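You operate a simulated robot arm through the tools that you are given. There is no shell and no other tool. Be economical: measure what you need, move in short steps, check, and stop when the job is done.

Carry out the task below with a simulated robot arm. There is one attempt and no reset: what you move stays moved.

TASK
Put the spindle that says "No. 2" from the top of the fitting bench and the trim plug from the top of the fitting bench in the kit tray.

It is judged by the outcome, as a careful person would: the job done as asked, and still so three seconds after it is handed in. It fails if anything else is knocked over, pushed out of place, dropped, spilled or broken.

THE ROBOT
A 6-joint arm with a two-finger parallel gripper, fixed in place. Base frame: the origin is at the foot of the arm, x ahead of it, y to its left, z up; the work surface is at about z = -0.4. Lengths are in cm, angles in degrees, forces in N, time in s.
With the tool pointing down near the work surface it reaches from about 14 to 60 cm from the base axis. Its first joint turns from -66.0 to 66.0 degrees. Payload 2.1 kg.
Tool frame: the origin (TCP) lies between the finger pads and is the grasp point; the fingertips stand 3 cm ahead of it; z points along the fingers, y is the line along which they close. The gripper opens to 9.4 cm. The fingers are 2.8 cm wide and 1 cm thick; the gripper's body (5 by 9.6 cm) begins 5.5 cm behind the TCP.
Orientation is told as [roll, pitch, yaw] about the base's x, y, z axes, in that order, counted from this pose: with the fingers straight down and closing along the base's y, the tool's x points along the base's -x, its y along +y and its z along -z.

THE INTERFACE
- The arm moves only by the tool jog_arm. Its argument "series" is a list of rows, each a list of 7 numbers: the finger opening in cm, from 0 to 9.4, then the shift along the tool's x, y, z in cm, then the turn, a rotation vector about the tool's x, y, z in degrees. In form: [[grip, x, y, z, rx, ry, rz], ...]. A call has 1 to 8 rows; each row shifts and turns the commanded pose from where the row before left it, along the tool's axes as they then stand. A row lasts 0.2 s, in which the tool goes at most 5 cm and 8.6 degrees; a call with a longer step from one row to the next is refused whole, and so is a gripper value outside its range. A pose out of reach is approached as far as the arm can. The call stops where the force on the tool passes 40 N (or 10 N more than at its start, if that is more) or the arm is blocked; 0.2 s more then pass. The fingers move at their own pace (about 7.2 cm/s each) and stop on an object; they squeeze with about 26 N. The grip force told is the motor's: it shows also when the fingers shut on nothing. Time passes only in rows, and 0.2 s behind the last, so rows that do not move let the fingers close. It gives the time, the measured TCP pose, the force on the tool (base axes), the opening and the grip force at its end, in the units of the frame above (readings bear some noise), and new pictures: "show" is both (left out), scene, wrist or none.
- Cameras (640 x 400 px; columns grow to the right, rows downward): "scene" is fixed at [3.98, -36.82, 49.78]; the picture's right is [0.87, -0.50, 0.00], its down [-0.30, -0.52, -0.80] and it looks along [0.40, 0.69, -0.60] (base axes); focal length 214 px, centre (320, 200). "wrist" rides on the gripper at [-3.7, 0, -5.8] in the tool frame; the picture's right is [0.00, -1.00, 0.00], its down [0.97, 0.00, -0.24] and it looks along [0.24, 0.00, 0.97] (tool axes); focal length 218 px, centre (320, 200).
- pixel_to_xyz(camera, pixels): there is no depth. For up to 12 entries [column, row, z] of the newest picture of that camera ("zoom" is the newest enlarged one), the place [x, y] in the base frame at which the ray of that pixel passes the height z, good to about 0.2 cm, but the place of the scene camera against the robot may be out by one fixed shift of up to 2.5 cm in any direction. No time passes.
- close_up(camera, box): a new picture of the part [left, top, right, bottom] of that camera's present view, enlarged. No time passes.
- job_done(): hands the job in; it is judged then, once.

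Work in short steps. Measure before you move; look again where a grasp or a placing could have gone wrong, and mend it. You have 60 turns and 120 pictures in all, the two below and enlarged ones among them. Open the gripper and draw the arm clear of the work before you hand the job in, unless the task says otherwise; then end with one line.

The tools are called as name(argument=value, ...) on one line, values as JSON. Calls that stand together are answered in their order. jog_arm: Moves the arm, as the interface text tells. Its arguments: {"type":"object","properties":{"series":{"type":"array","items":{"type":"array","items":{"type":"number"}}},"show":{"type":"string","enum":["both","scene","wrist","none"]}},"required":["series"]} The other tools are called the same way: pixel_to_xyz (camera, pixels) gives the place at which the rays of pixels pass given heights; close_up (camera, box) takes an enlarged picture of a part of a camera's view; job_done () hands the job in.

At the start:

```text
time_s: 0.0
eef_pos: [31.17, -12.71, 28.92]
orientation: [0.0, 0.0, 0.1]
ft_force: [0.2, 1.2, 0.7]
grip_width: 9.41
grip_force: 0.0
```

scene: 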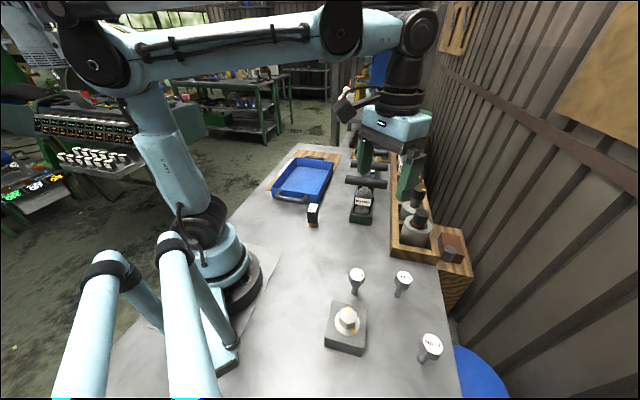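
wrist: 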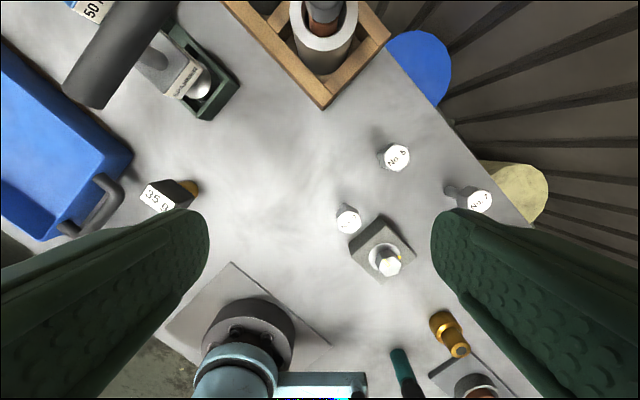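

The wrist view shows three labelled spindles near (396,158), (348,218) and (475,200), plus a block with a part in it at (385,258). I'll enlarge these to read the labels.

close_up(camera="wrist", box=[320, 130, 500, 290])

close_up(camera="scene", box=[300, 250, 460, 370])

close_up(camera="scene", box=[260, 130, 480, 270])

close_up(camera="wrist", box=[340, 280, 560, 400])

```text
2.50 times, centred on (410, 210) of wrist
```

zoom: 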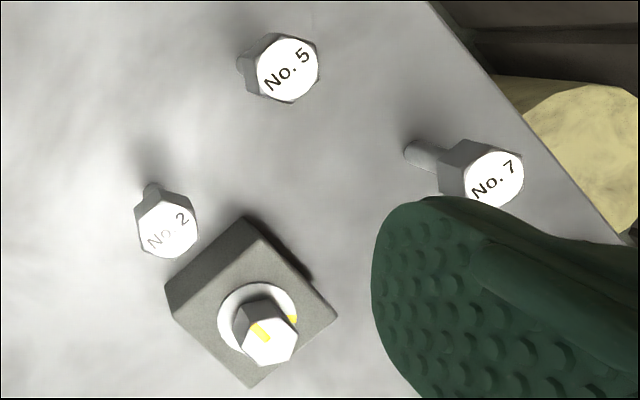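

```text
3.33 times, centred on (380, 310) of scene
```

zoom: 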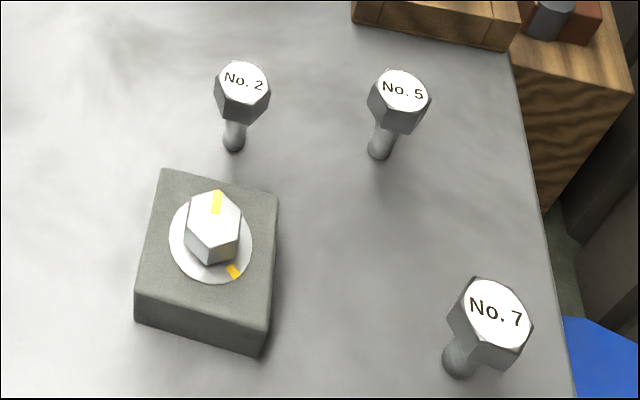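

```text
2.86 times, centred on (370, 200) of scene
```

zoom: 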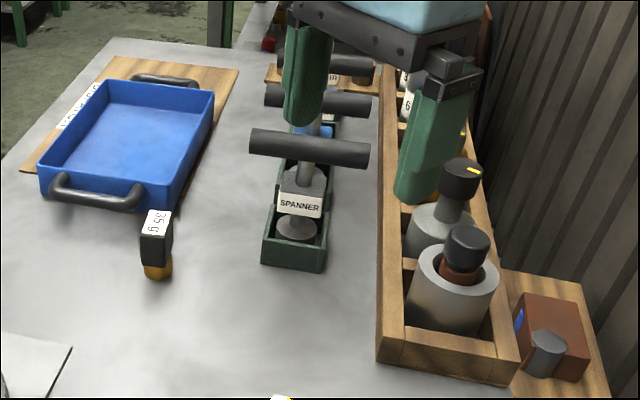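

```text
2.91 times, centred on (450, 340) of wrist
```

zoom: 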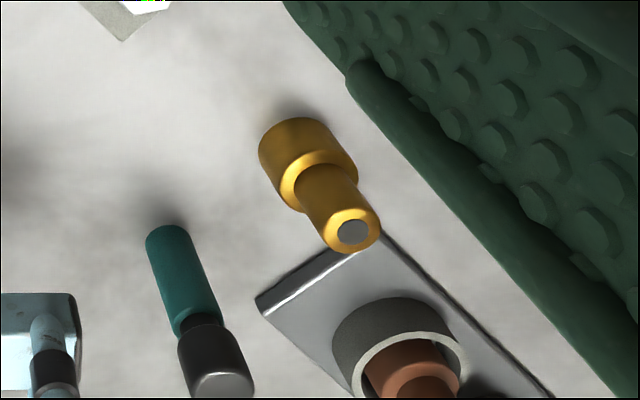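

No. 2 is the spindle at (348,218) in the wrist view. It isn't yet clear which part is the trim plug, so I'll look at the other labels.

close_up(camera="scene", box=[260, 140, 350, 210])

jog_arm(series=[[9.4, 4, 0, 0, 0, 0, 0], [9.4, 4, -2, 0, 0, 0, 0], [9.4, 4, -2, 0, 0, 0, 0], [9.4, 0, 0, 0, 0, 0, 0]])

```text
5.71 times, centred on (305, 175) of scene
```

zoom: 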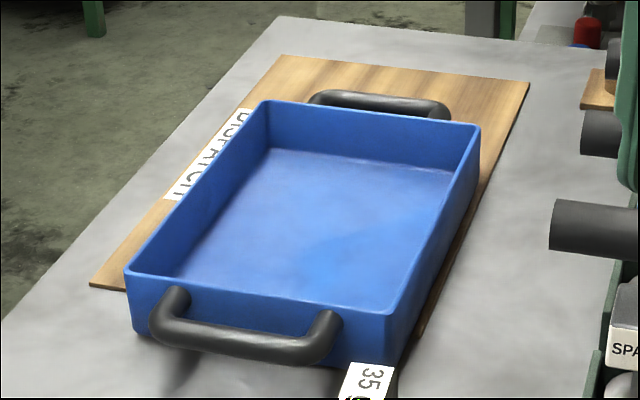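

```text
time_s: 1.0
eef_pos: [19.3, -16.64, 29.09]
orientation: [0.0, -0.1, -0.1]
ft_force: [-0.3, 0.4, 0.0]
grip_width: 9.41
grip_force: 0.0
```

scene: 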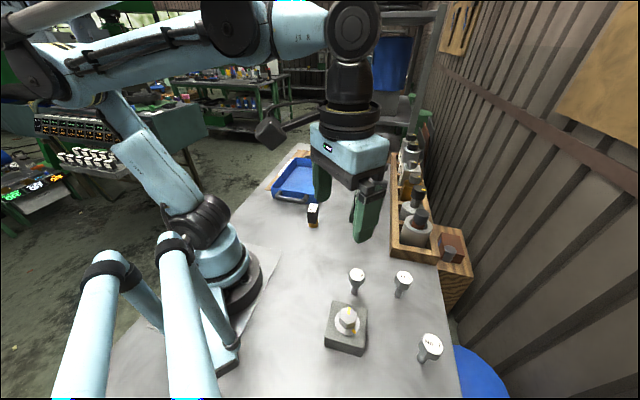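
wrist: 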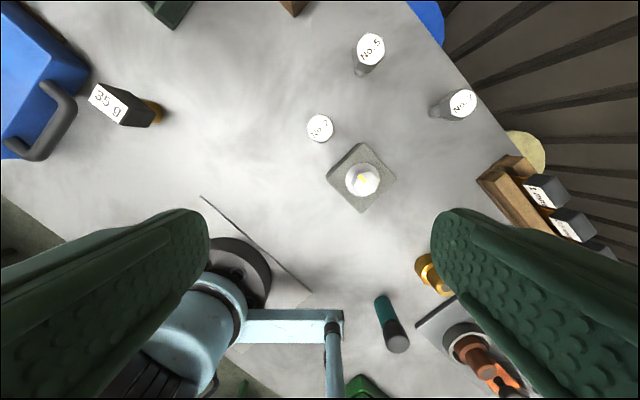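

More parts show at the right, with labelled blocks near (560,210). I'll move further toward -y to see them.

jog_arm(series=[[9.4, 0, -4, 0, 0, 0, 0], [9.4, 0, -4, 0, 0, 0, 0], [9.4, 0, -4, 0, 0, 0, 0], [9.4, 0, -4, 0, 0, 0, 0], [9.4, 0, 0, 0, 0, 0, 0]], show="wrist")

close_up(camera="wrist", box=[160, 0, 480, 200])

close_up(camera="wrist", box=[160, 200, 480, 400])

```text
time_s: 2.2
eef_pos: [19.53, -32.7, 28.75]
orientation: [0.0, 0.0, 0.0]
ft_force: [1.0, -0.4, -0.1]
grip_width: 9.39
grip_force: 0.0
```

wrist: 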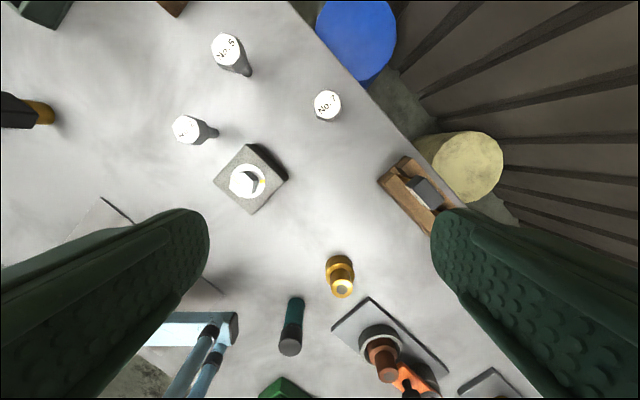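

```text
2.00 times, centred on (320, 100) of wrist
```

zoom: 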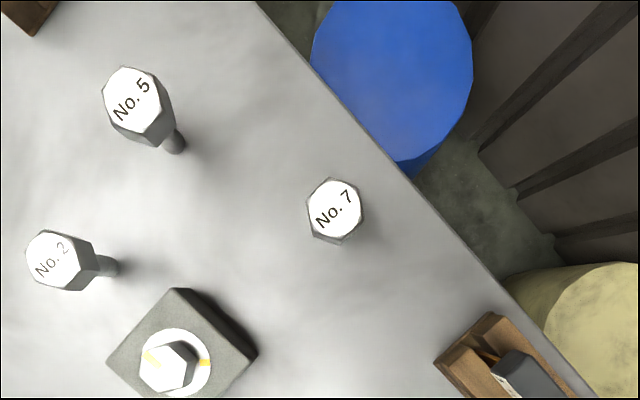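

```text
2.00 times, centred on (320, 300) of wrist
```

zoom: 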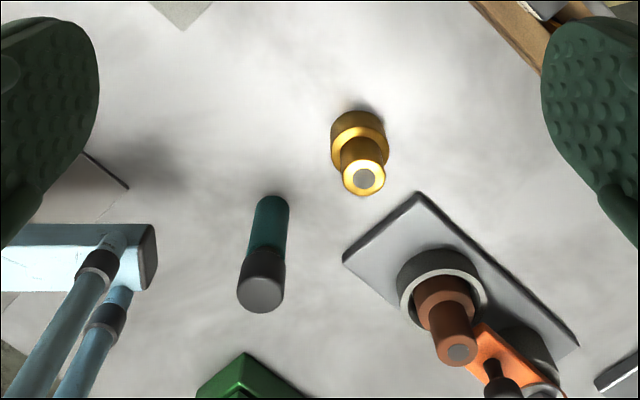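

Next I'll check the remaining parts at the near -y end and the labelled box at (415,185) before deciding which is the trim plug.

jog_arm(series=[[9.4, 0, -4, 0, 0, 0, 0], [9.4, 0, -4, 0, 0, 0, 0], [9.4, 0, -3, 0, 0, 0, 0], [9.4, 0, 0, 0, 0, 0, 0]], show="wrist")

close_up(camera="wrist", box=[200, 60, 440, 210])

close_up(camera="wrist", box=[180, 230, 460, 400])

```text
time_s: 3.2
eef_pos: [21.28, -42.85, 28.75]
orientation: [0.1, -0.1, 0.0]
ft_force: [-0.7, 0.1, 0.0]
grip_width: 9.4
grip_force: 0.0
out of reach, approached as far as the arm can: row 2, 3
```

wrist: 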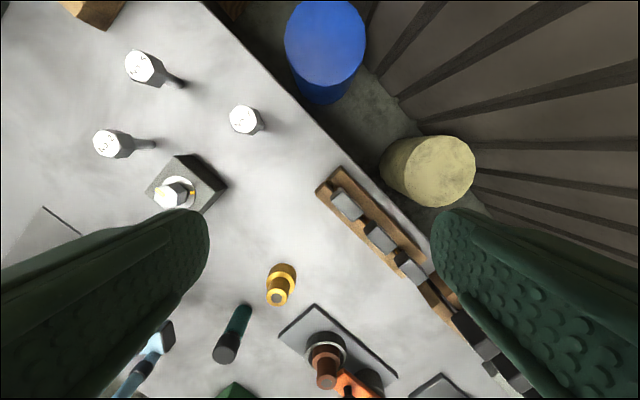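

```text
2.67 times, centred on (320, 135) of wrist
```

zoom: 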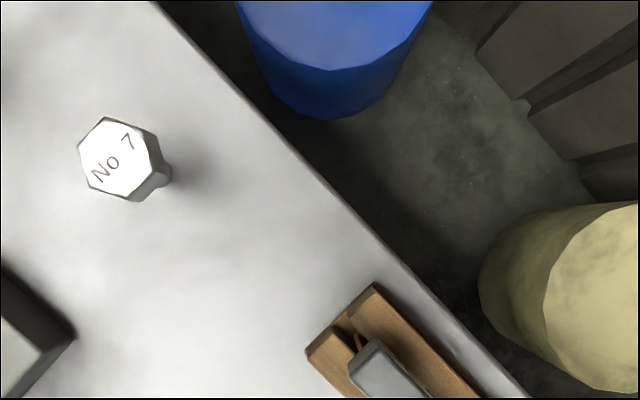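

```text
2.29 times, centred on (320, 315) of wrist
```

zoom: 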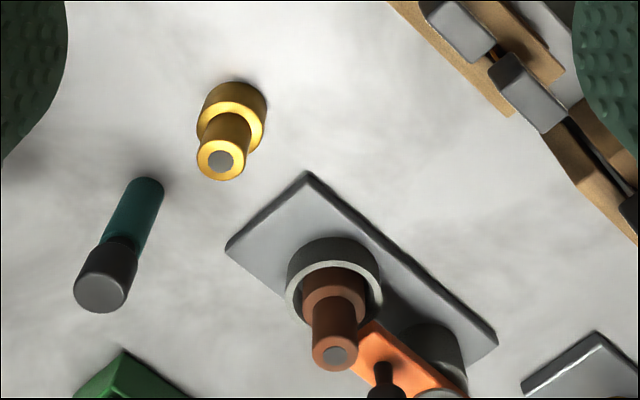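

Nothing here is labelled as the trim plug. I'll check the +y side, with the 35 g part, the spanner rack and the wooden bin.

jog_arm(series=[[9.4, -2, 5, 0, 0, 0, 0], [9.4, -1, 5, 0, 0, 0, 0], [9.4, -1, 5, 0, 0, 0, 0], [9.4, -1, 5, 0, 0, 0, 0], [9.4, -1, 5, 0, 0, 0, 0], [9.4, 0, 5, 0, 0, 0, 0], [9.4, 0, 5, 0, 0, 0, 0], [9.4, 0, 0, 0, 0, 0, 0]], show="both")

close_up(camera="wrist", box=[100, 0, 420, 200])

close_up(camera="scene", box=[380, 130, 480, 290])

```text
refused: row 1 steps farther than a row can; nothing moved
```

```text
2.00 times, centred on (260, 100) of wrist
```

zoom: 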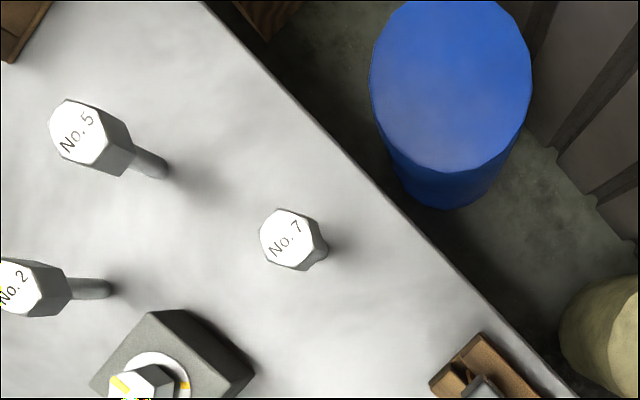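

```text
2.50 times, centred on (430, 210) of scene
```

zoom: 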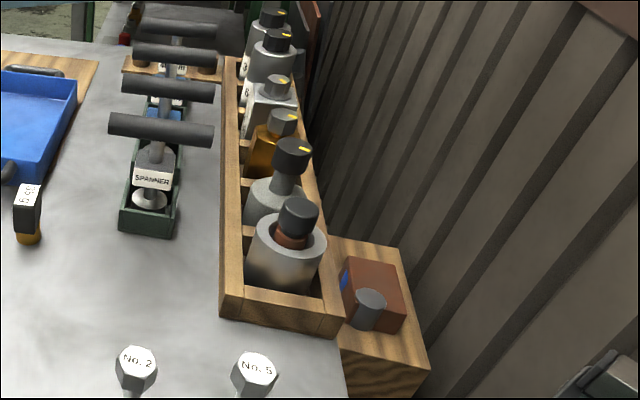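

The arm is clear and the spanner rack is now visible. I'll move over it to read the tool labels.

jog_arm(series=[[9.4, -1, 4.5, 0, 0, 0, 0], [9.4, -1, 4.5, 0, 0, 0, 0], [9.4, -1, 4.5, 0, 0, 0, 0], [9.4, -1, 4.5, 0, 0, 0, 0], [9.4, -1, 4.5, 0, 0, 0, 0], [9.4, -1, 4.5, 0, 0, 0, 0], [9.4, 0, 4.5, 0, 0, 0, 0], [9.4, 0, 0, 0, 0, 0, 0]], show="wrist")

close_up(camera="wrist", box=[0, 0, 320, 200])

close_up(camera="wrist", box=[200, 0, 440, 150])

```text
time_s: 5.0
eef_pos: [27.1, -11.38, 28.73]
orientation: [0.0, -0.1, 0.0]
ft_force: [0.6, 0.4, -0.1]
grip_width: 9.37
grip_force: 0.0
```

wrist: 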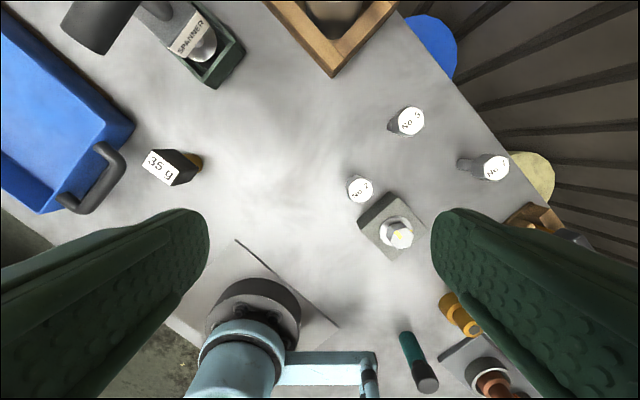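

```text
2.00 times, centred on (160, 100) of wrist
```

zoom: 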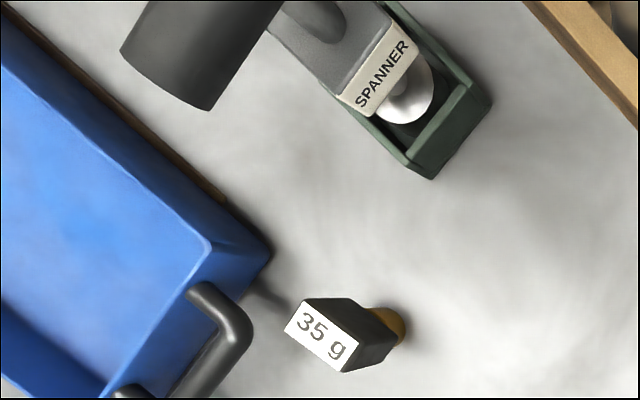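

```text
2.67 times, centred on (320, 75) of wrist
```

zoom: 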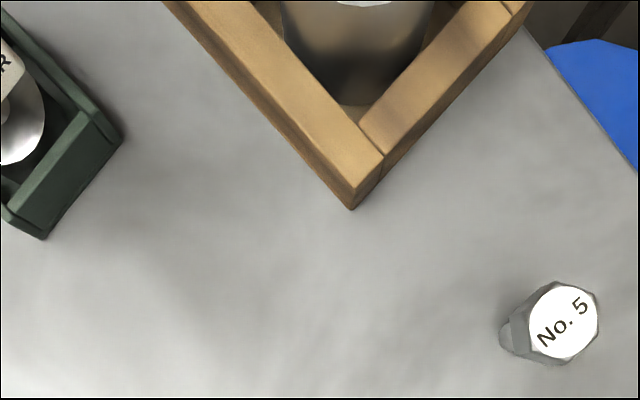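

Three parts could be the trim plug: the 35 g part, the hex part in the block, and the brass piece. I'll fly lower over each for closer views, starting with the block.

pixel_to_xyz(camera="wrist", pixels=[[360, 188, 4], [400, 235, 4], [395, 225, 0], [170, 167, 3], [195, 160, 0], [445, 298, 0], [408, 120, 4], [492, 167, 4], [480, 365, 3], [222, 85, 0]])

jog_arm(series=[[9.4, 3, -3, 2, 0, 0, 0], [9.4, 3, -3, 2, 0, 0, 0], [9.4, 3, -3, 2, 0, 0, 0], [9.4, 0, -3, 2, 0, 0, 0], [9.4, 0, 0, 0, 0, 0, 0]], show="wrist")

close_up(camera="wrist", box=[200, 40, 440, 190])

close_up(camera="wrist", box=[240, 200, 480, 400])

```text
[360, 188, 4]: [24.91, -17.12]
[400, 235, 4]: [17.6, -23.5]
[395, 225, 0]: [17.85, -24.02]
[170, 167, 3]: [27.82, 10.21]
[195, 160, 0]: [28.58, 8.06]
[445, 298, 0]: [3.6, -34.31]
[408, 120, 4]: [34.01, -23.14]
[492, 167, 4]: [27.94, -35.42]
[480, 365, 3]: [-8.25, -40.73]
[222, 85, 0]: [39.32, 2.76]
```

```text
time_s: 6.2
eef_pos: [18.0, -23.11, 20.56]
orientation: [0.0, -0.2, 0.1]
ft_force: [0.0, 0.9, -0.8]
grip_width: 9.42
grip_force: 0.1
```

wrist: 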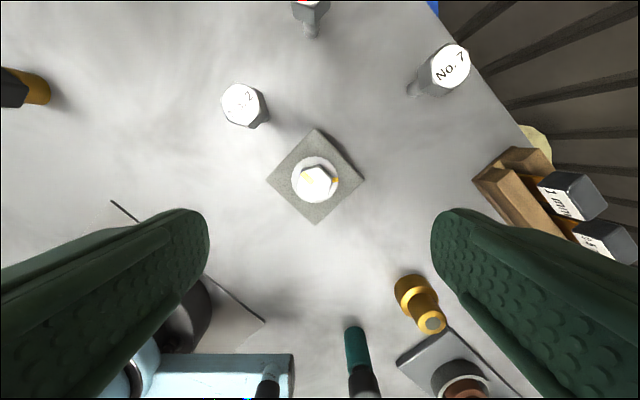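

```text
2.67 times, centred on (320, 115) of wrist
```

zoom: 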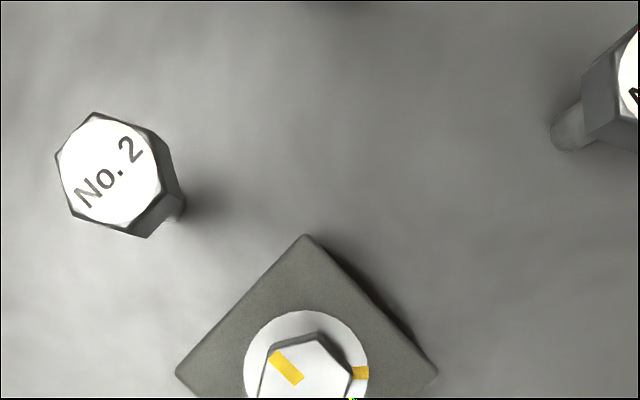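

```text
2.00 times, centred on (360, 300) of wrist
```

zoom: 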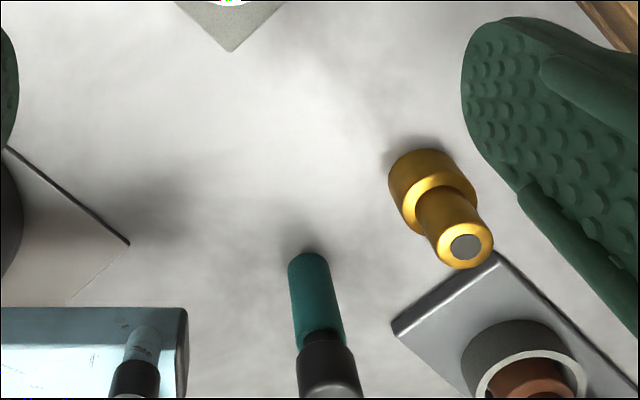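

No. 2's head centre is now at (240,104). I'll find its height by comparing this view with the earlier one.

pixel_to_xyz(camera="wrist", pixels=[[240, 104, 2], [240, 104, 4], [240, 104, 6], [240, 104, 8], [264, 119, -0.4], [317, 181, 4], [317, 181, 6], [315, 177, 3]])

close_up(camera="scene", box=[300, 190, 460, 370])

```text
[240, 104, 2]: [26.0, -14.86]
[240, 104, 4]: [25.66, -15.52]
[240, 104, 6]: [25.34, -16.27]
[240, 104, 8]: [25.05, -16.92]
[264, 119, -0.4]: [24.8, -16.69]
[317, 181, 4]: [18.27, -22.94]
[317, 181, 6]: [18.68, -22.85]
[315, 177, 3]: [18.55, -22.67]
```

```text
2.22 times, centred on (380, 280) of scene
```

zoom: 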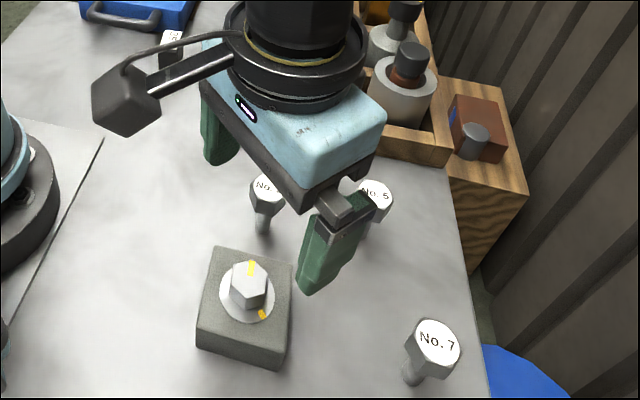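

The two views agree on No. 2's head at about (25.3, -16.5), with its top at z≈6.7 and flats about 16° off the closing line. I'll move above it, turn to match, and check.

jog_arm(series=[[6, -3.7, 3.3, 0, 0, 0, 0], [6, -3.6, 3.3, 0, 0, 0, 0], [6, 0, 0, 3, 0, 0, -8], [6, 0, 0, 3, 0, 0, -8], [6, 0, 0, 0, 0, 0, 0]], show="both")

close_up(camera="wrist", box=[240, 180, 400, 340])

```text
time_s: 7.4
eef_pos: [25.46, -16.63, 14.71]
orientation: [0.0, 0.0, 16.1]
ft_force: [0.1, 0.9, -0.2]
grip_width: 5.99
grip_force: 0.1
```

scene: 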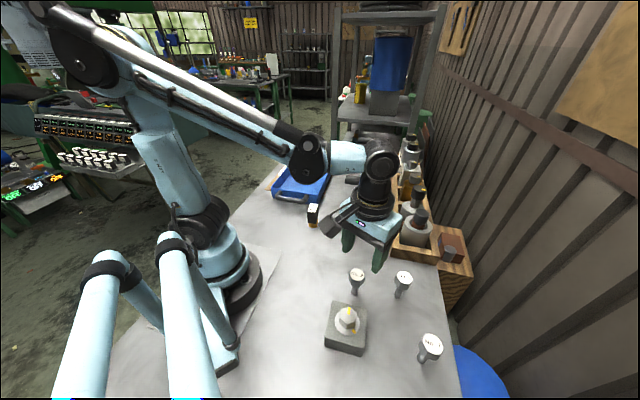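
wrist: 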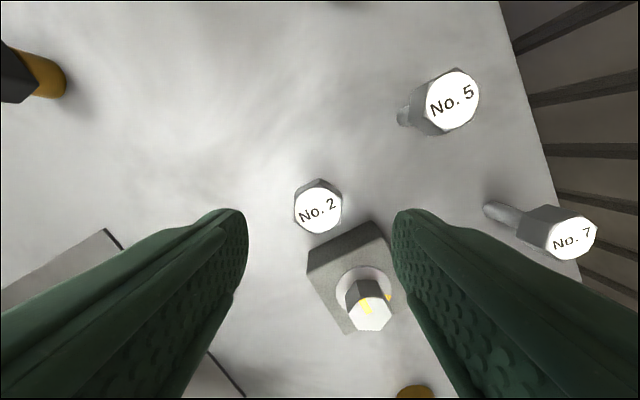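

```text
2.50 times, centred on (320, 260) of wrist
```

zoom: 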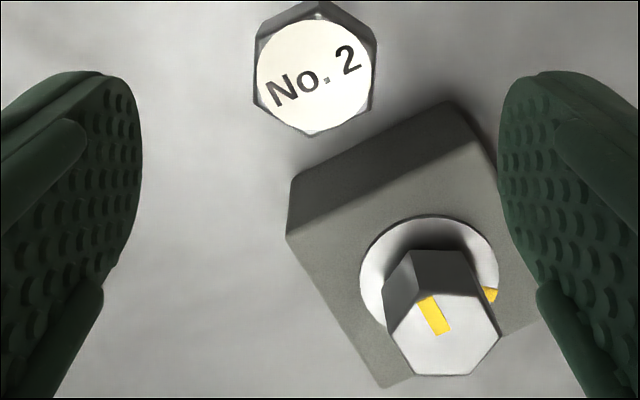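

The flats line up with the fingers. I'll check the exact head position and how far the fingers clear the block.

pixel_to_xyz(camera="wrist", pixels=[[318, 207, 6.7], [318, 180, 6.7], [318, 234, 6.7], [294, 207, 6.7], [342, 207, 6.7], [371, 220, -0.4], [384, 238, 2.5], [306, 275, 2.5], [307, 253, -0.4], [368, 312, 5]])

```text
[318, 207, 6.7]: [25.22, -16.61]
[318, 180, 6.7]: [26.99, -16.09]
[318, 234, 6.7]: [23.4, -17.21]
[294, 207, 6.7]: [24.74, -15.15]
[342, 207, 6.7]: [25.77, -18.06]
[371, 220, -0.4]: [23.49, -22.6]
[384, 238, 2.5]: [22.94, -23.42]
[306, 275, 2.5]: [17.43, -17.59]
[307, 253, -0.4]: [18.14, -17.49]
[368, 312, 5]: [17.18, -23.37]
```

The head centre is at (25.2, -16.6), it measures about 3 cm across the flats, and the block is clear by about 2 cm. I'll lower to z≈5.2 and close.

jog_arm(series=[[6, 0.2, 0, 3.5, 0, 0, 0], [6, 0, 0, 3.5, 0, 0, 0], [6, 0, 0, 2.5, 0, 0, 0], [6, 0, 0, 0, 0, 0, 0], [2, 0, 0, 0, 0, 0, 0], [2, 0, 0, 0, 0, 0, 0], [2, 0, 0, 0, 0, 0, 0]])

```text
time_s: 9.0
eef_pos: [25.36, -16.8, 5.4]
orientation: [0.0, -0.1, 16.0]
ft_force: [-0.1, 0.4, 0.3]
grip_width: 3.54
grip_force: 25.7
```

scene: 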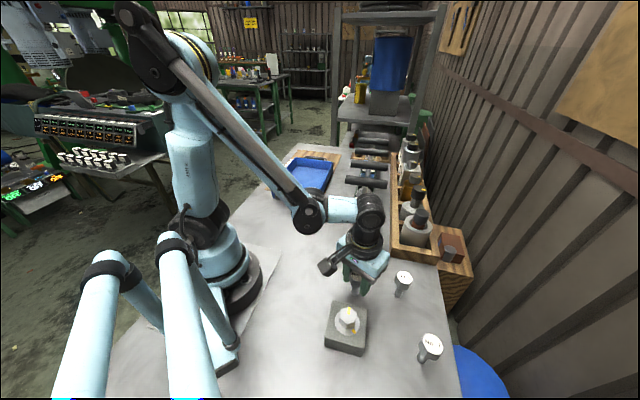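
wrist: 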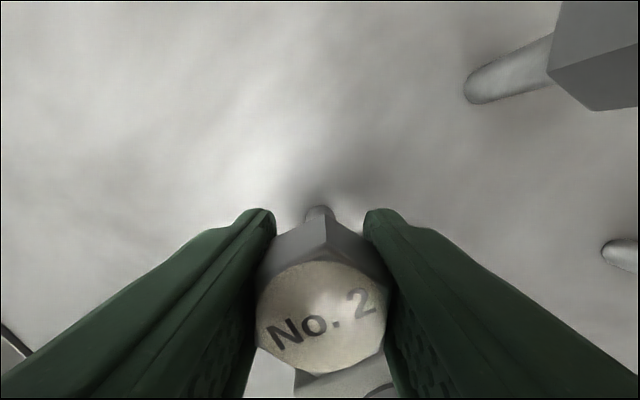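

The grip is on at 3.54 cm wide. I'll lift straight up and check the hold.

jog_arm(series=[[2, 0, 0, -1.5, 0, 0, 0], [2, 0, 0, -3.5, 0, 0, 0], [2, 0, 0, -3.5, 0, 0, 0], [2, 0, 0, -3.5, 0, 0, 0], [2, 0, 0, -3.5, 0, 0, 0], [2, 0, 0, 0, 0, 0, 0]])

```text
time_s: 10.4
eef_pos: [25.26, -16.64, 20.9]
orientation: [0.0, -0.1, 16.0]
ft_force: [-0.5, 0.4, -2.3]
grip_width: 3.53
grip_force: 25.8
```

scene: 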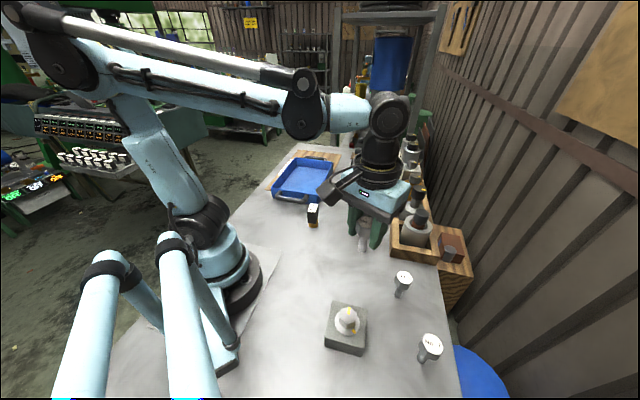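
wrist: 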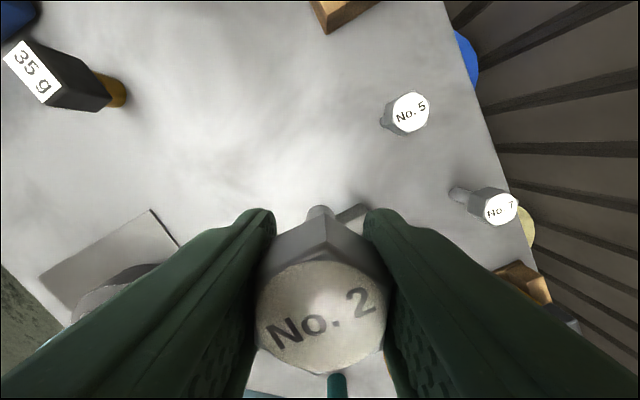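

It is held, with about 2.3 N of weight. I'll measure the tray in the scene view (floor centre about (303,182)) and in the wrist view.

pixel_to_xyz(camera="scene", pixels=[[303, 182, 0], [271, 189, 3], [313, 198, 3], [337, 162, 3], [297, 158, 3], [312, 224, -0.4], [314, 207, 5], [403, 290, -0.4], [358, 205, 0]])

jog_arm(series=[[2, 0, 4, -1, 0, 0, 0], [2, 0, 4, -1, 0, 0, 0], [2, 0, 4, 0, 0, 0, 0], [2, 0, 4, 0, 0, 0, 0], [2, 0, 4, 0, 0, 0, 0], [2, 0, 0, 0, 0, 0, 0]])

```text
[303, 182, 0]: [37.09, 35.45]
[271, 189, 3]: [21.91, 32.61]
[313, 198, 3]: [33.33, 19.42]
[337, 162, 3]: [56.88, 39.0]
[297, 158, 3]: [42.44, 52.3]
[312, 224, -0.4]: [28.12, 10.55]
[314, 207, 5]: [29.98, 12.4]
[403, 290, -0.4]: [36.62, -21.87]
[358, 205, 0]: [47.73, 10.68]
```

```text
time_s: 11.8
eef_pos: [19.93, 2.48, 22.91]
orientation: [0.0, -0.1, 16.0]
ft_force: [-0.1, 0.2, -2.8]
grip_width: 3.5
grip_force: 25.9
```

scene: 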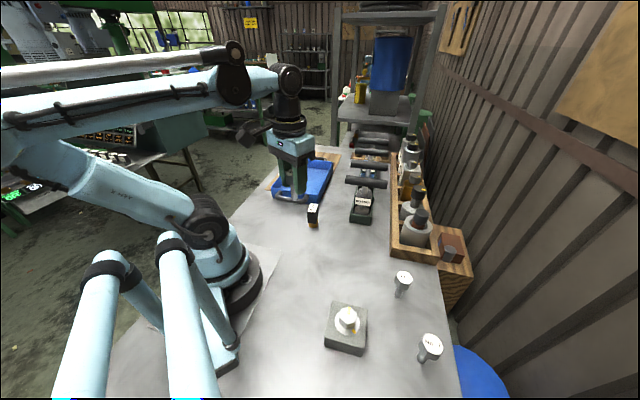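
wrist: 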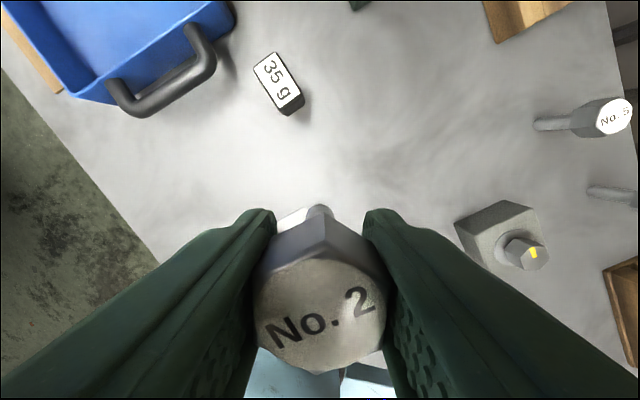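

The spindle is held clear of everything. I'll carry on toward the tray at this height.

jog_arm(series=[[2, -3.07, 2.85, 0, 0, 0, 0], [2, -3.07, 2.85, 0, 0, 0, 0], [2, -3.07, 2.85, 0, 0, 0, 0], [2, -3.07, 2.85, 0, 0, 0, 0], [2, -3.07, 2.85, 0, 0, 0, 0], [2, -3.07, 2.85, 0, 0, 0, 0], [2, 0, 0, 0, 0, 0, 0]])

```text
time_s: 13.4
eef_pos: [32.95, 23.98, 22.91]
orientation: [0.0, -0.1, 16.0]
ft_force: [0.3, -0.7, -2.5]
grip_width: 3.38
grip_force: 25.7
```

scene: 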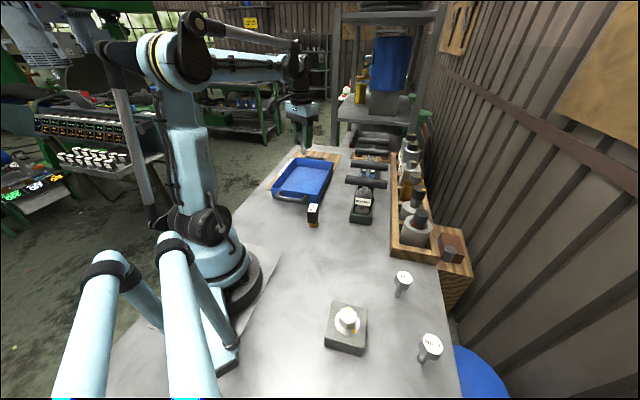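
wrist: 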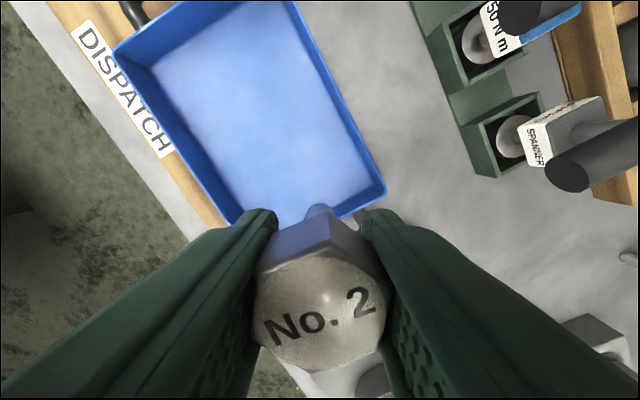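

The tray and its "DISPATCH" board are in view. I'll measure the tray's rim and floor.

pixel_to_xyz(camera="wrist", pixels=[[385, 190, 3.5], [113, 50, 3.5], [230, 222, 3.5], [295, 0, 3.5], [370, 185, 0.3], [154, 70, 0.3], [245, 210, 0.3], [318, 210, 0.3]])

close_up(camera="wrist", box=[380, 0, 640, 200])

```text
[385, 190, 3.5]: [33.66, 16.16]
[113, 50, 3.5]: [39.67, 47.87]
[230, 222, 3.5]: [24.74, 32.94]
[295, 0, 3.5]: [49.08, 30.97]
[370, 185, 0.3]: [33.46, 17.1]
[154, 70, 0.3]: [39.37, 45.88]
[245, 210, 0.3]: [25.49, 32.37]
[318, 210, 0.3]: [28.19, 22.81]
```

```text
2.00 times, centred on (510, 100) of wrist
```

zoom: 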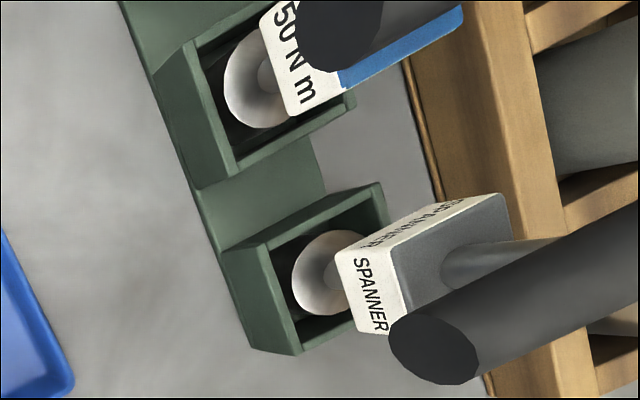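

I'll move over the middle of the tray, to about (37,30), and look again.

jog_arm(series=[[2, -2.8, 2.7, 0, 0, 0, 0], [2, -2.8, 2.7, 0, 0, 0, 0], [2, 0, 0, 3, 0, 0, 0], [2, 0, 0, 0, 0, 0, 0]])

```text
time_s: 14.4
eef_pos: [36.54, 30.49, 20.18]
orientation: [0.0, -0.1, 16.0]
ft_force: [-0.2, -0.3, -2.8]
grip_width: 3.37
grip_force: 26.0
```

scene: 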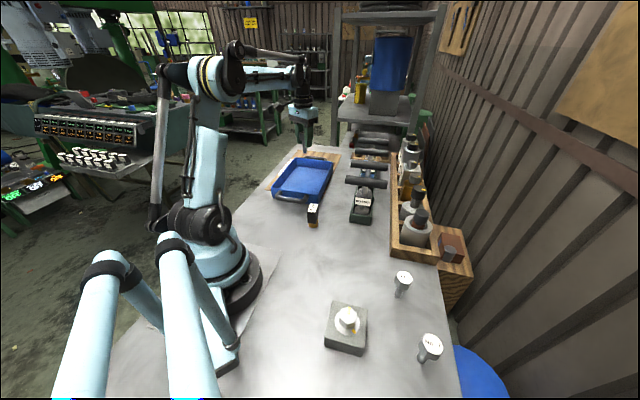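
wrist: 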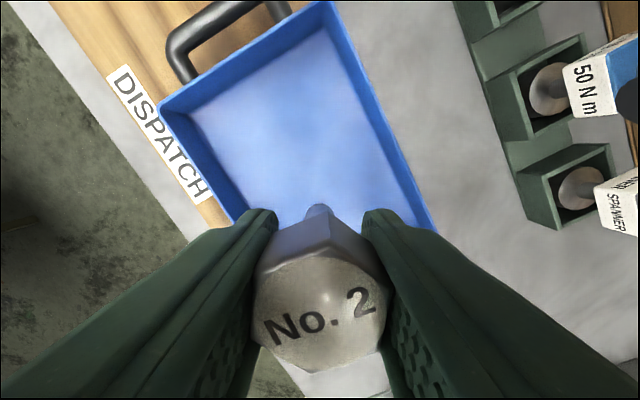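

The point below the grasp falls at about pixel (320,178), in the tray's open floor. I'll measure the edges once more before lowering.

pixel_to_xyz(camera="wrist", pixels=[[320, 178, 0.3], [158, 107, 3.5], [330, 3, 3.5], [437, 225, 3.5], [240, 215, 3.5], [195, 110, 0.3], [320, 35, 0.3], [405, 215, 0.3]])

```text
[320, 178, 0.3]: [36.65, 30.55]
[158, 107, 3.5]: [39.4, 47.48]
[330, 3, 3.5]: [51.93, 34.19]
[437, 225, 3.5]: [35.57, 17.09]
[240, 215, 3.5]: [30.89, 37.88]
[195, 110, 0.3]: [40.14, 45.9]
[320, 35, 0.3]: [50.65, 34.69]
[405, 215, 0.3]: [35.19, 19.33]
```

The tray is centred at about (36.5, 32) and runs roughly 18 by 26 cm along the diagonal. I'll move to (40, 33.5), on its far half, and lower to just above the floor.

jog_arm(series=[[2, -4.25, 2.1, 0, 0, 0, 0], [2, 0, 0, 4, 0, 0, 0], [2, 0, 0, 4, 0, 0, 0], [2, 0, 0, 3.7, 0, 0, 0], [2, 0, 0, 0.5, 0, 0, 0], [2, 0, 0, 0, 0, 0, 0]])

close_up(camera="scene", box=[250, 120, 370, 220])

```text
time_s: 15.8
eef_pos: [40.09, 33.99, 7.82]
orientation: [0.0, -0.1, 16.0]
ft_force: [-0.3, -0.5, -2.0]
grip_width: 3.39
grip_force: 25.7
```

scene: 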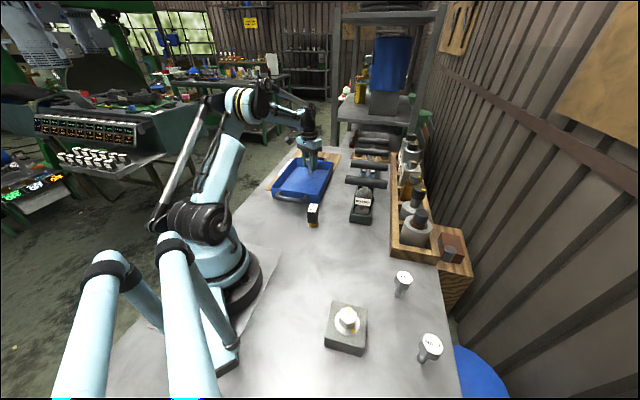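
wrist: 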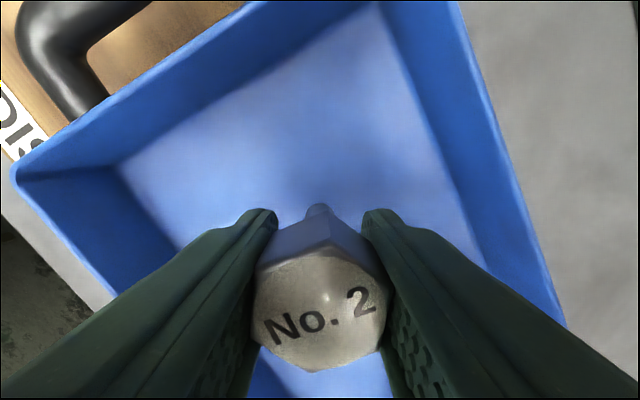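

```text
4.00 times, centred on (310, 170) of scene
```

zoom: 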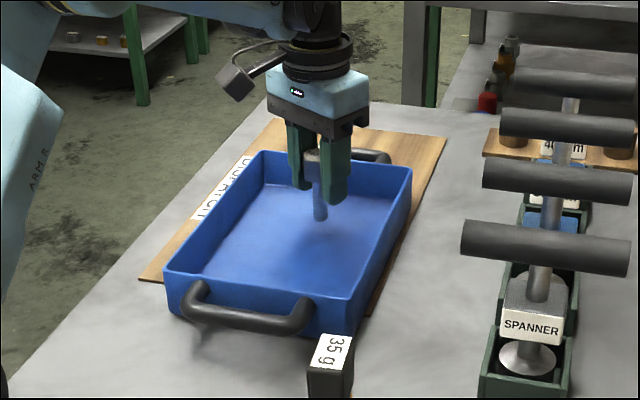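

The tip is still a little above the floor. I'll lower in small steps and read the force.

jog_arm(series=[[2, 0, 0, 0.4, 0, 0, 0], [2, 0, 0, 0.4, 0, 0, 0], [2, 0, 0, 0, 0, 0, 0]], show="wrist")

jog_arm(series=[[2, 0, 0, 0.3, 0, 0, 0], [2, 0, 0, 0, 0, 0, 0]], show="none")

```text
time_s: 16.6
eef_pos: [40.16, 34.04, 6.89]
orientation: [0.0, -0.1, 16.0]
ft_force: [-0.6, -0.5, -2.6]
grip_width: 3.37
grip_force: 26.3
```

wrist: 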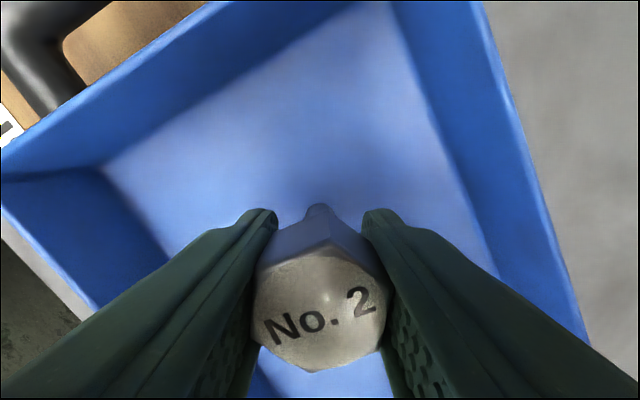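

```text
time_s: 17.2
eef_pos: [40.18, 33.99, 6.46]
orientation: [0.0, -0.1, 16.0]
ft_force: [0.0, -0.1, -2.3]
grip_width: 3.36
grip_force: 25.5
```

jog_arm(series=[[2, 0, 0, 0.2, 0, 0, 0], [2, 0, 0, 0, 0, 0, 0]], show="none")

jog_arm(series=[[2, 0, 0, 0.2, 0, 0, 0], [2, 0, 0, 0, 0, 0, 0]], show="none")

```text
time_s: 17.8
eef_pos: [40.16, 33.89, 6.36]
orientation: [-0.1, -0.1, 15.9]
ft_force: [-0.7, -0.2, -1.8]
grip_width: 3.37
grip_force: 26.0
```

```text
time_s: 18.4
eef_pos: [40.1, 34.02, 6.24]
orientation: [0.0, -0.1, 16.0]
ft_force: [0.1, 0.8, 17.1]
grip_width: 3.38
grip_force: 25.9
```

The force jumped to +17 N, so the tip is on the floor. I'll ease up slightly, open gradually and look.

jog_arm(series=[[2, 0, 0, -0.12, 0, 0, 0], [3.3, 0, 0, 0, 0, 0, 0], [3.8, 0, 0, 0, 0, 0, 0], [4.6, 0, 0, 0, 0, 0, 0], [6, 0, 0, 0, 0, 0, 0], [6, 0, 0, 0, 0, 0, 0]])

```text
time_s: 19.8
eef_pos: [40.18, 33.98, 6.34]
orientation: [0.0, -0.1, 16.0]
ft_force: [-0.9, -0.2, 1.0]
grip_width: 6.01
grip_force: 0.1
```

scene: 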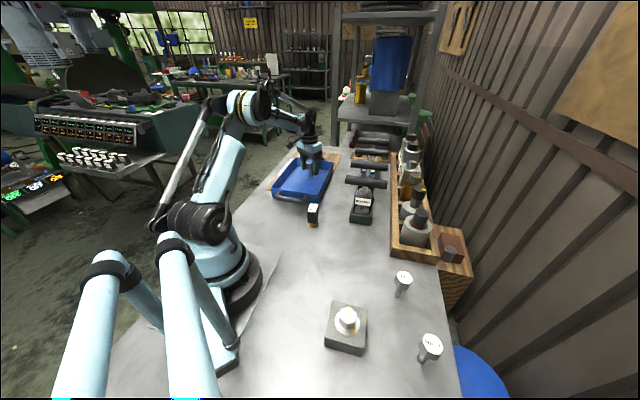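
wrist: 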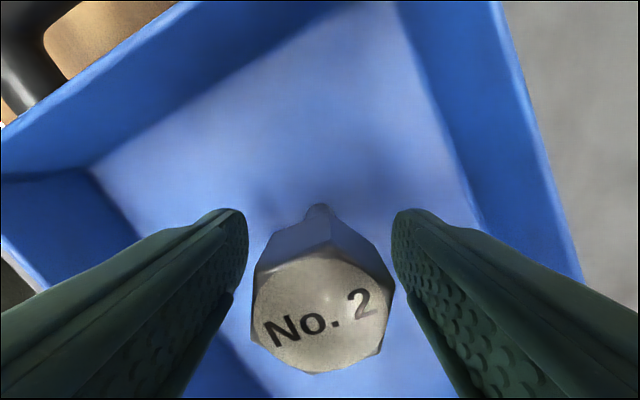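

It stands on its own. I'll rise straight up and then move toward the 35 g part for a closer look.

jog_arm(series=[[6, 0, 0, -2.5, 0, 0, 0], [6, 0, 0, -4, 0, 0, 0], [6, 0, 0, -4, 0, 0, 0], [6, 0, 0, -3.5, 0, 0, 0], [6, 4, -2, 0, 0, 0, 0], [6, 3.5, -3, 0, 0, 0, 0], [6, 3, -3.5, 0, 0, 0, 0], [6, 0, 0, 0, 0, 0, 0]])

```text
time_s: 21.6
eef_pos: [32.23, 22.71, 20.6]
orientation: [0.0, -0.1, 16.0]
ft_force: [0.9, 0.5, 0.8]
grip_width: 6.01
grip_force: 0.0
```

scene: 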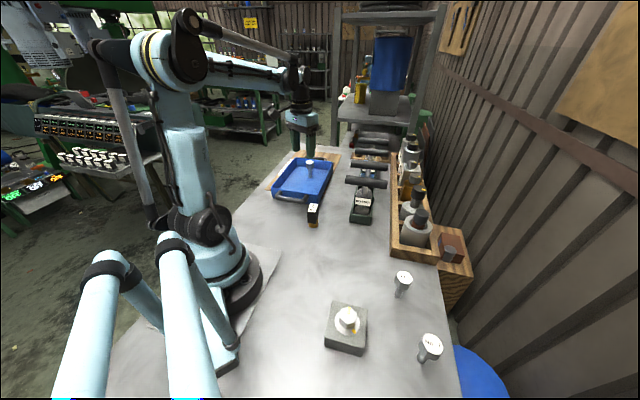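
wrist: 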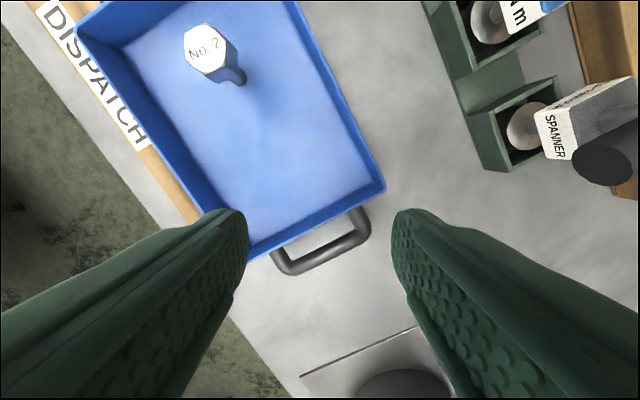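

No. 2 stands in the tray. Next I'll move over the 35 g part.

jog_arm(series=[[6, 2.4, -2.9, 0, 0, 0, 0], [6, 2.4, -2.9, 0, 0, 0, 0], [6, 2.4, -2.9, 0, 0, 0, 0], [6, 2.4, -2.9, 0, 0, 0, 0], [6, 0, 0, 0, 0, 0, 0]], show="wrist")

close_up(camera="wrist", box=[240, 100, 400, 220])

close_up(camera="scene", box=[290, 190, 340, 235])

close_up(camera="scene", box=[310, 290, 380, 360])

```text
time_s: 22.8
eef_pos: [26.34, 9.03, 20.4]
orientation: [0.0, 0.0, 16.0]
ft_force: [1.2, 0.7, 0.2]
grip_width: 6.0
grip_force: 0.1
```

wrist: 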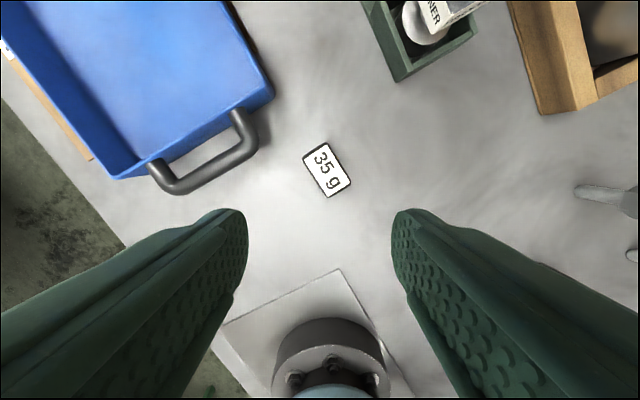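

```text
3.33 times, centred on (320, 160) of wrist
```

zoom: 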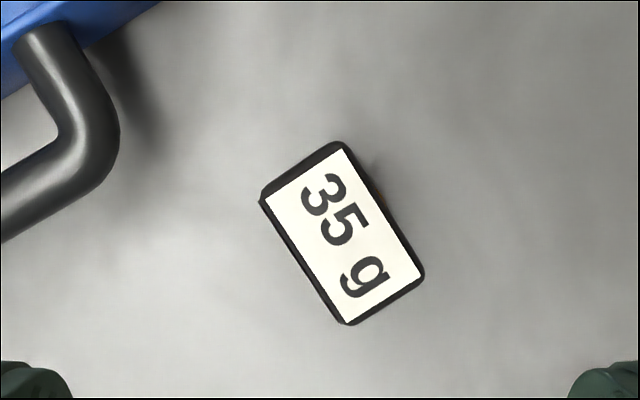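

```text
8.89 times, centred on (315, 212) of scene
```

zoom: 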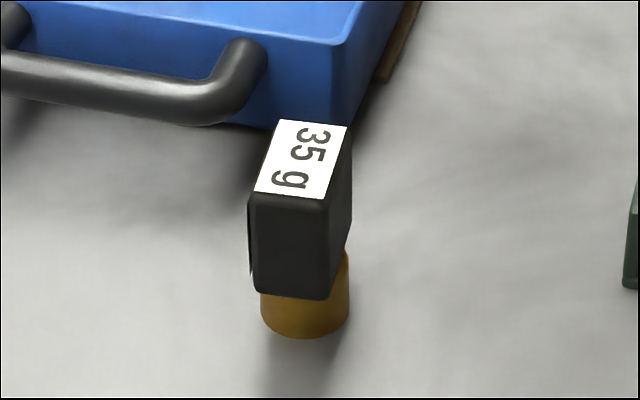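

```text
5.71 times, centred on (345, 325) of scene
```

zoom: 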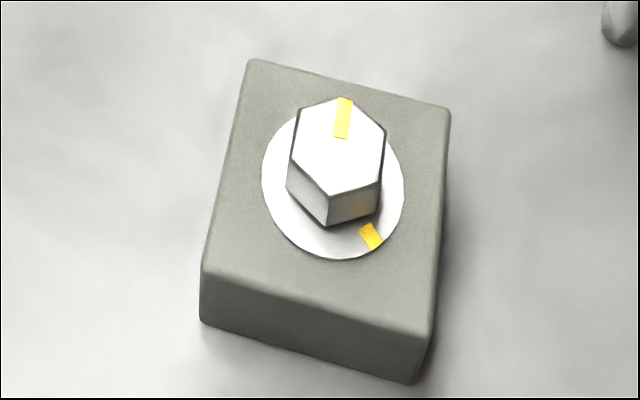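

The 35 g part is a flat black grip on a round brass plug, and it's the only plug-and-handle part on the bench. The hex in the block is a bolt in a fixture that goes with the spanner and torque wrench. I'll take the 35 g part as the trim plug and measure it.

pixel_to_xyz(camera="wrist", pixels=[[327, 170, 4], [327, 170, 5], [327, 170, 6], [303, 160, 5], [326, 143, 5], [351, 184, 5], [328, 197, 5], [245, 150, 2.5], [183, 192, 2.5]])

```text
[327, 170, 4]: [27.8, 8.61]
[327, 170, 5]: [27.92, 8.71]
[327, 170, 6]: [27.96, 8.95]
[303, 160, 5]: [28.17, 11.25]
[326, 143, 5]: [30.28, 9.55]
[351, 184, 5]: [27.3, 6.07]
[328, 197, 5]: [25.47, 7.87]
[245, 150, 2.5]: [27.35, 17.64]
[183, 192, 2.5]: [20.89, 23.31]
```

The plug's centre is at (27.9, 8.75), its top at z≈5, and its thin side is about 2.7 cm at yaw ≈51°. I'll align with it and come down partway.

jog_arm(series=[[6, -1.42, -0.7, 0, 0, 0, 0], [6, 0, 0, 2, 0, 0, -7], [6, 0, 0, 2, 0, 0, -7], [6, 0, 0, 2, 0, 0, -7], [6, 0, 0, 1, 0, 0, -7], [6, 0, 0, 1, 0, 0, -7], [6, 0, 0, 0, 0, 0, 0]], show="wrist")

```text
time_s: 24.4
eef_pos: [27.92, 8.89, 12.29]
orientation: [0.0, 0.0, 51.0]
ft_force: [-0.8, 0.3, 0.3]
grip_width: 6.0
grip_force: 0.2
```

wrist: 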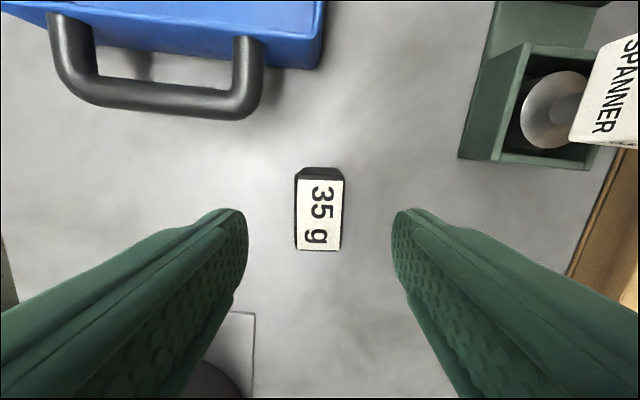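

It's aligned and centred at about (319,213). I'll lower to z≈4 and close.

jog_arm(series=[[6, 0.3, 0, 3, 0, 0, 0], [6, 0, 0, 3, 0, 0, 0], [6, 0, 0, 2.3, 0, 0, 0], [6, 0, 0, 0, 0, 0, 0], [1.5, 0, 0, 0, 0, 0, 0], [1.5, 0, 0, 0, 0, 0, 0], [1.5, 0, 0, 0, 0, 0, 0]])

```text
time_s: 26.0
eef_pos: [27.75, 8.8, 3.88]
orientation: [0.0, -0.2, 51.0]
ft_force: [-0.6, 0.0, -0.9]
grip_width: 3.17
grip_force: 25.7
```

scene: 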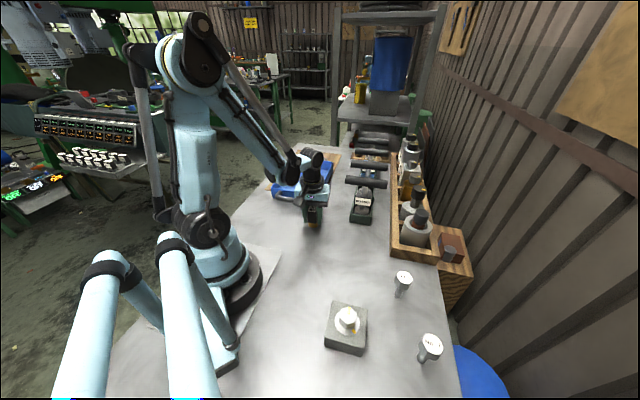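
wrist: 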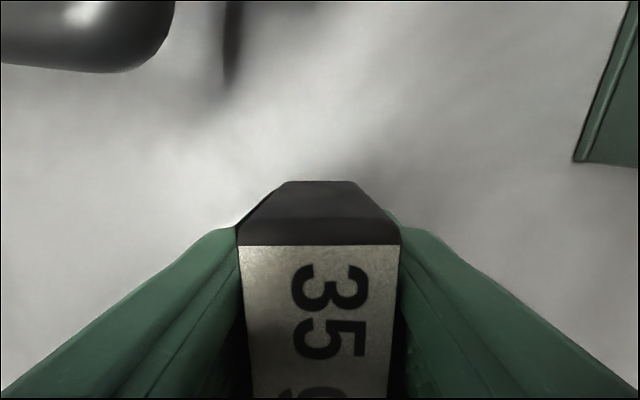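

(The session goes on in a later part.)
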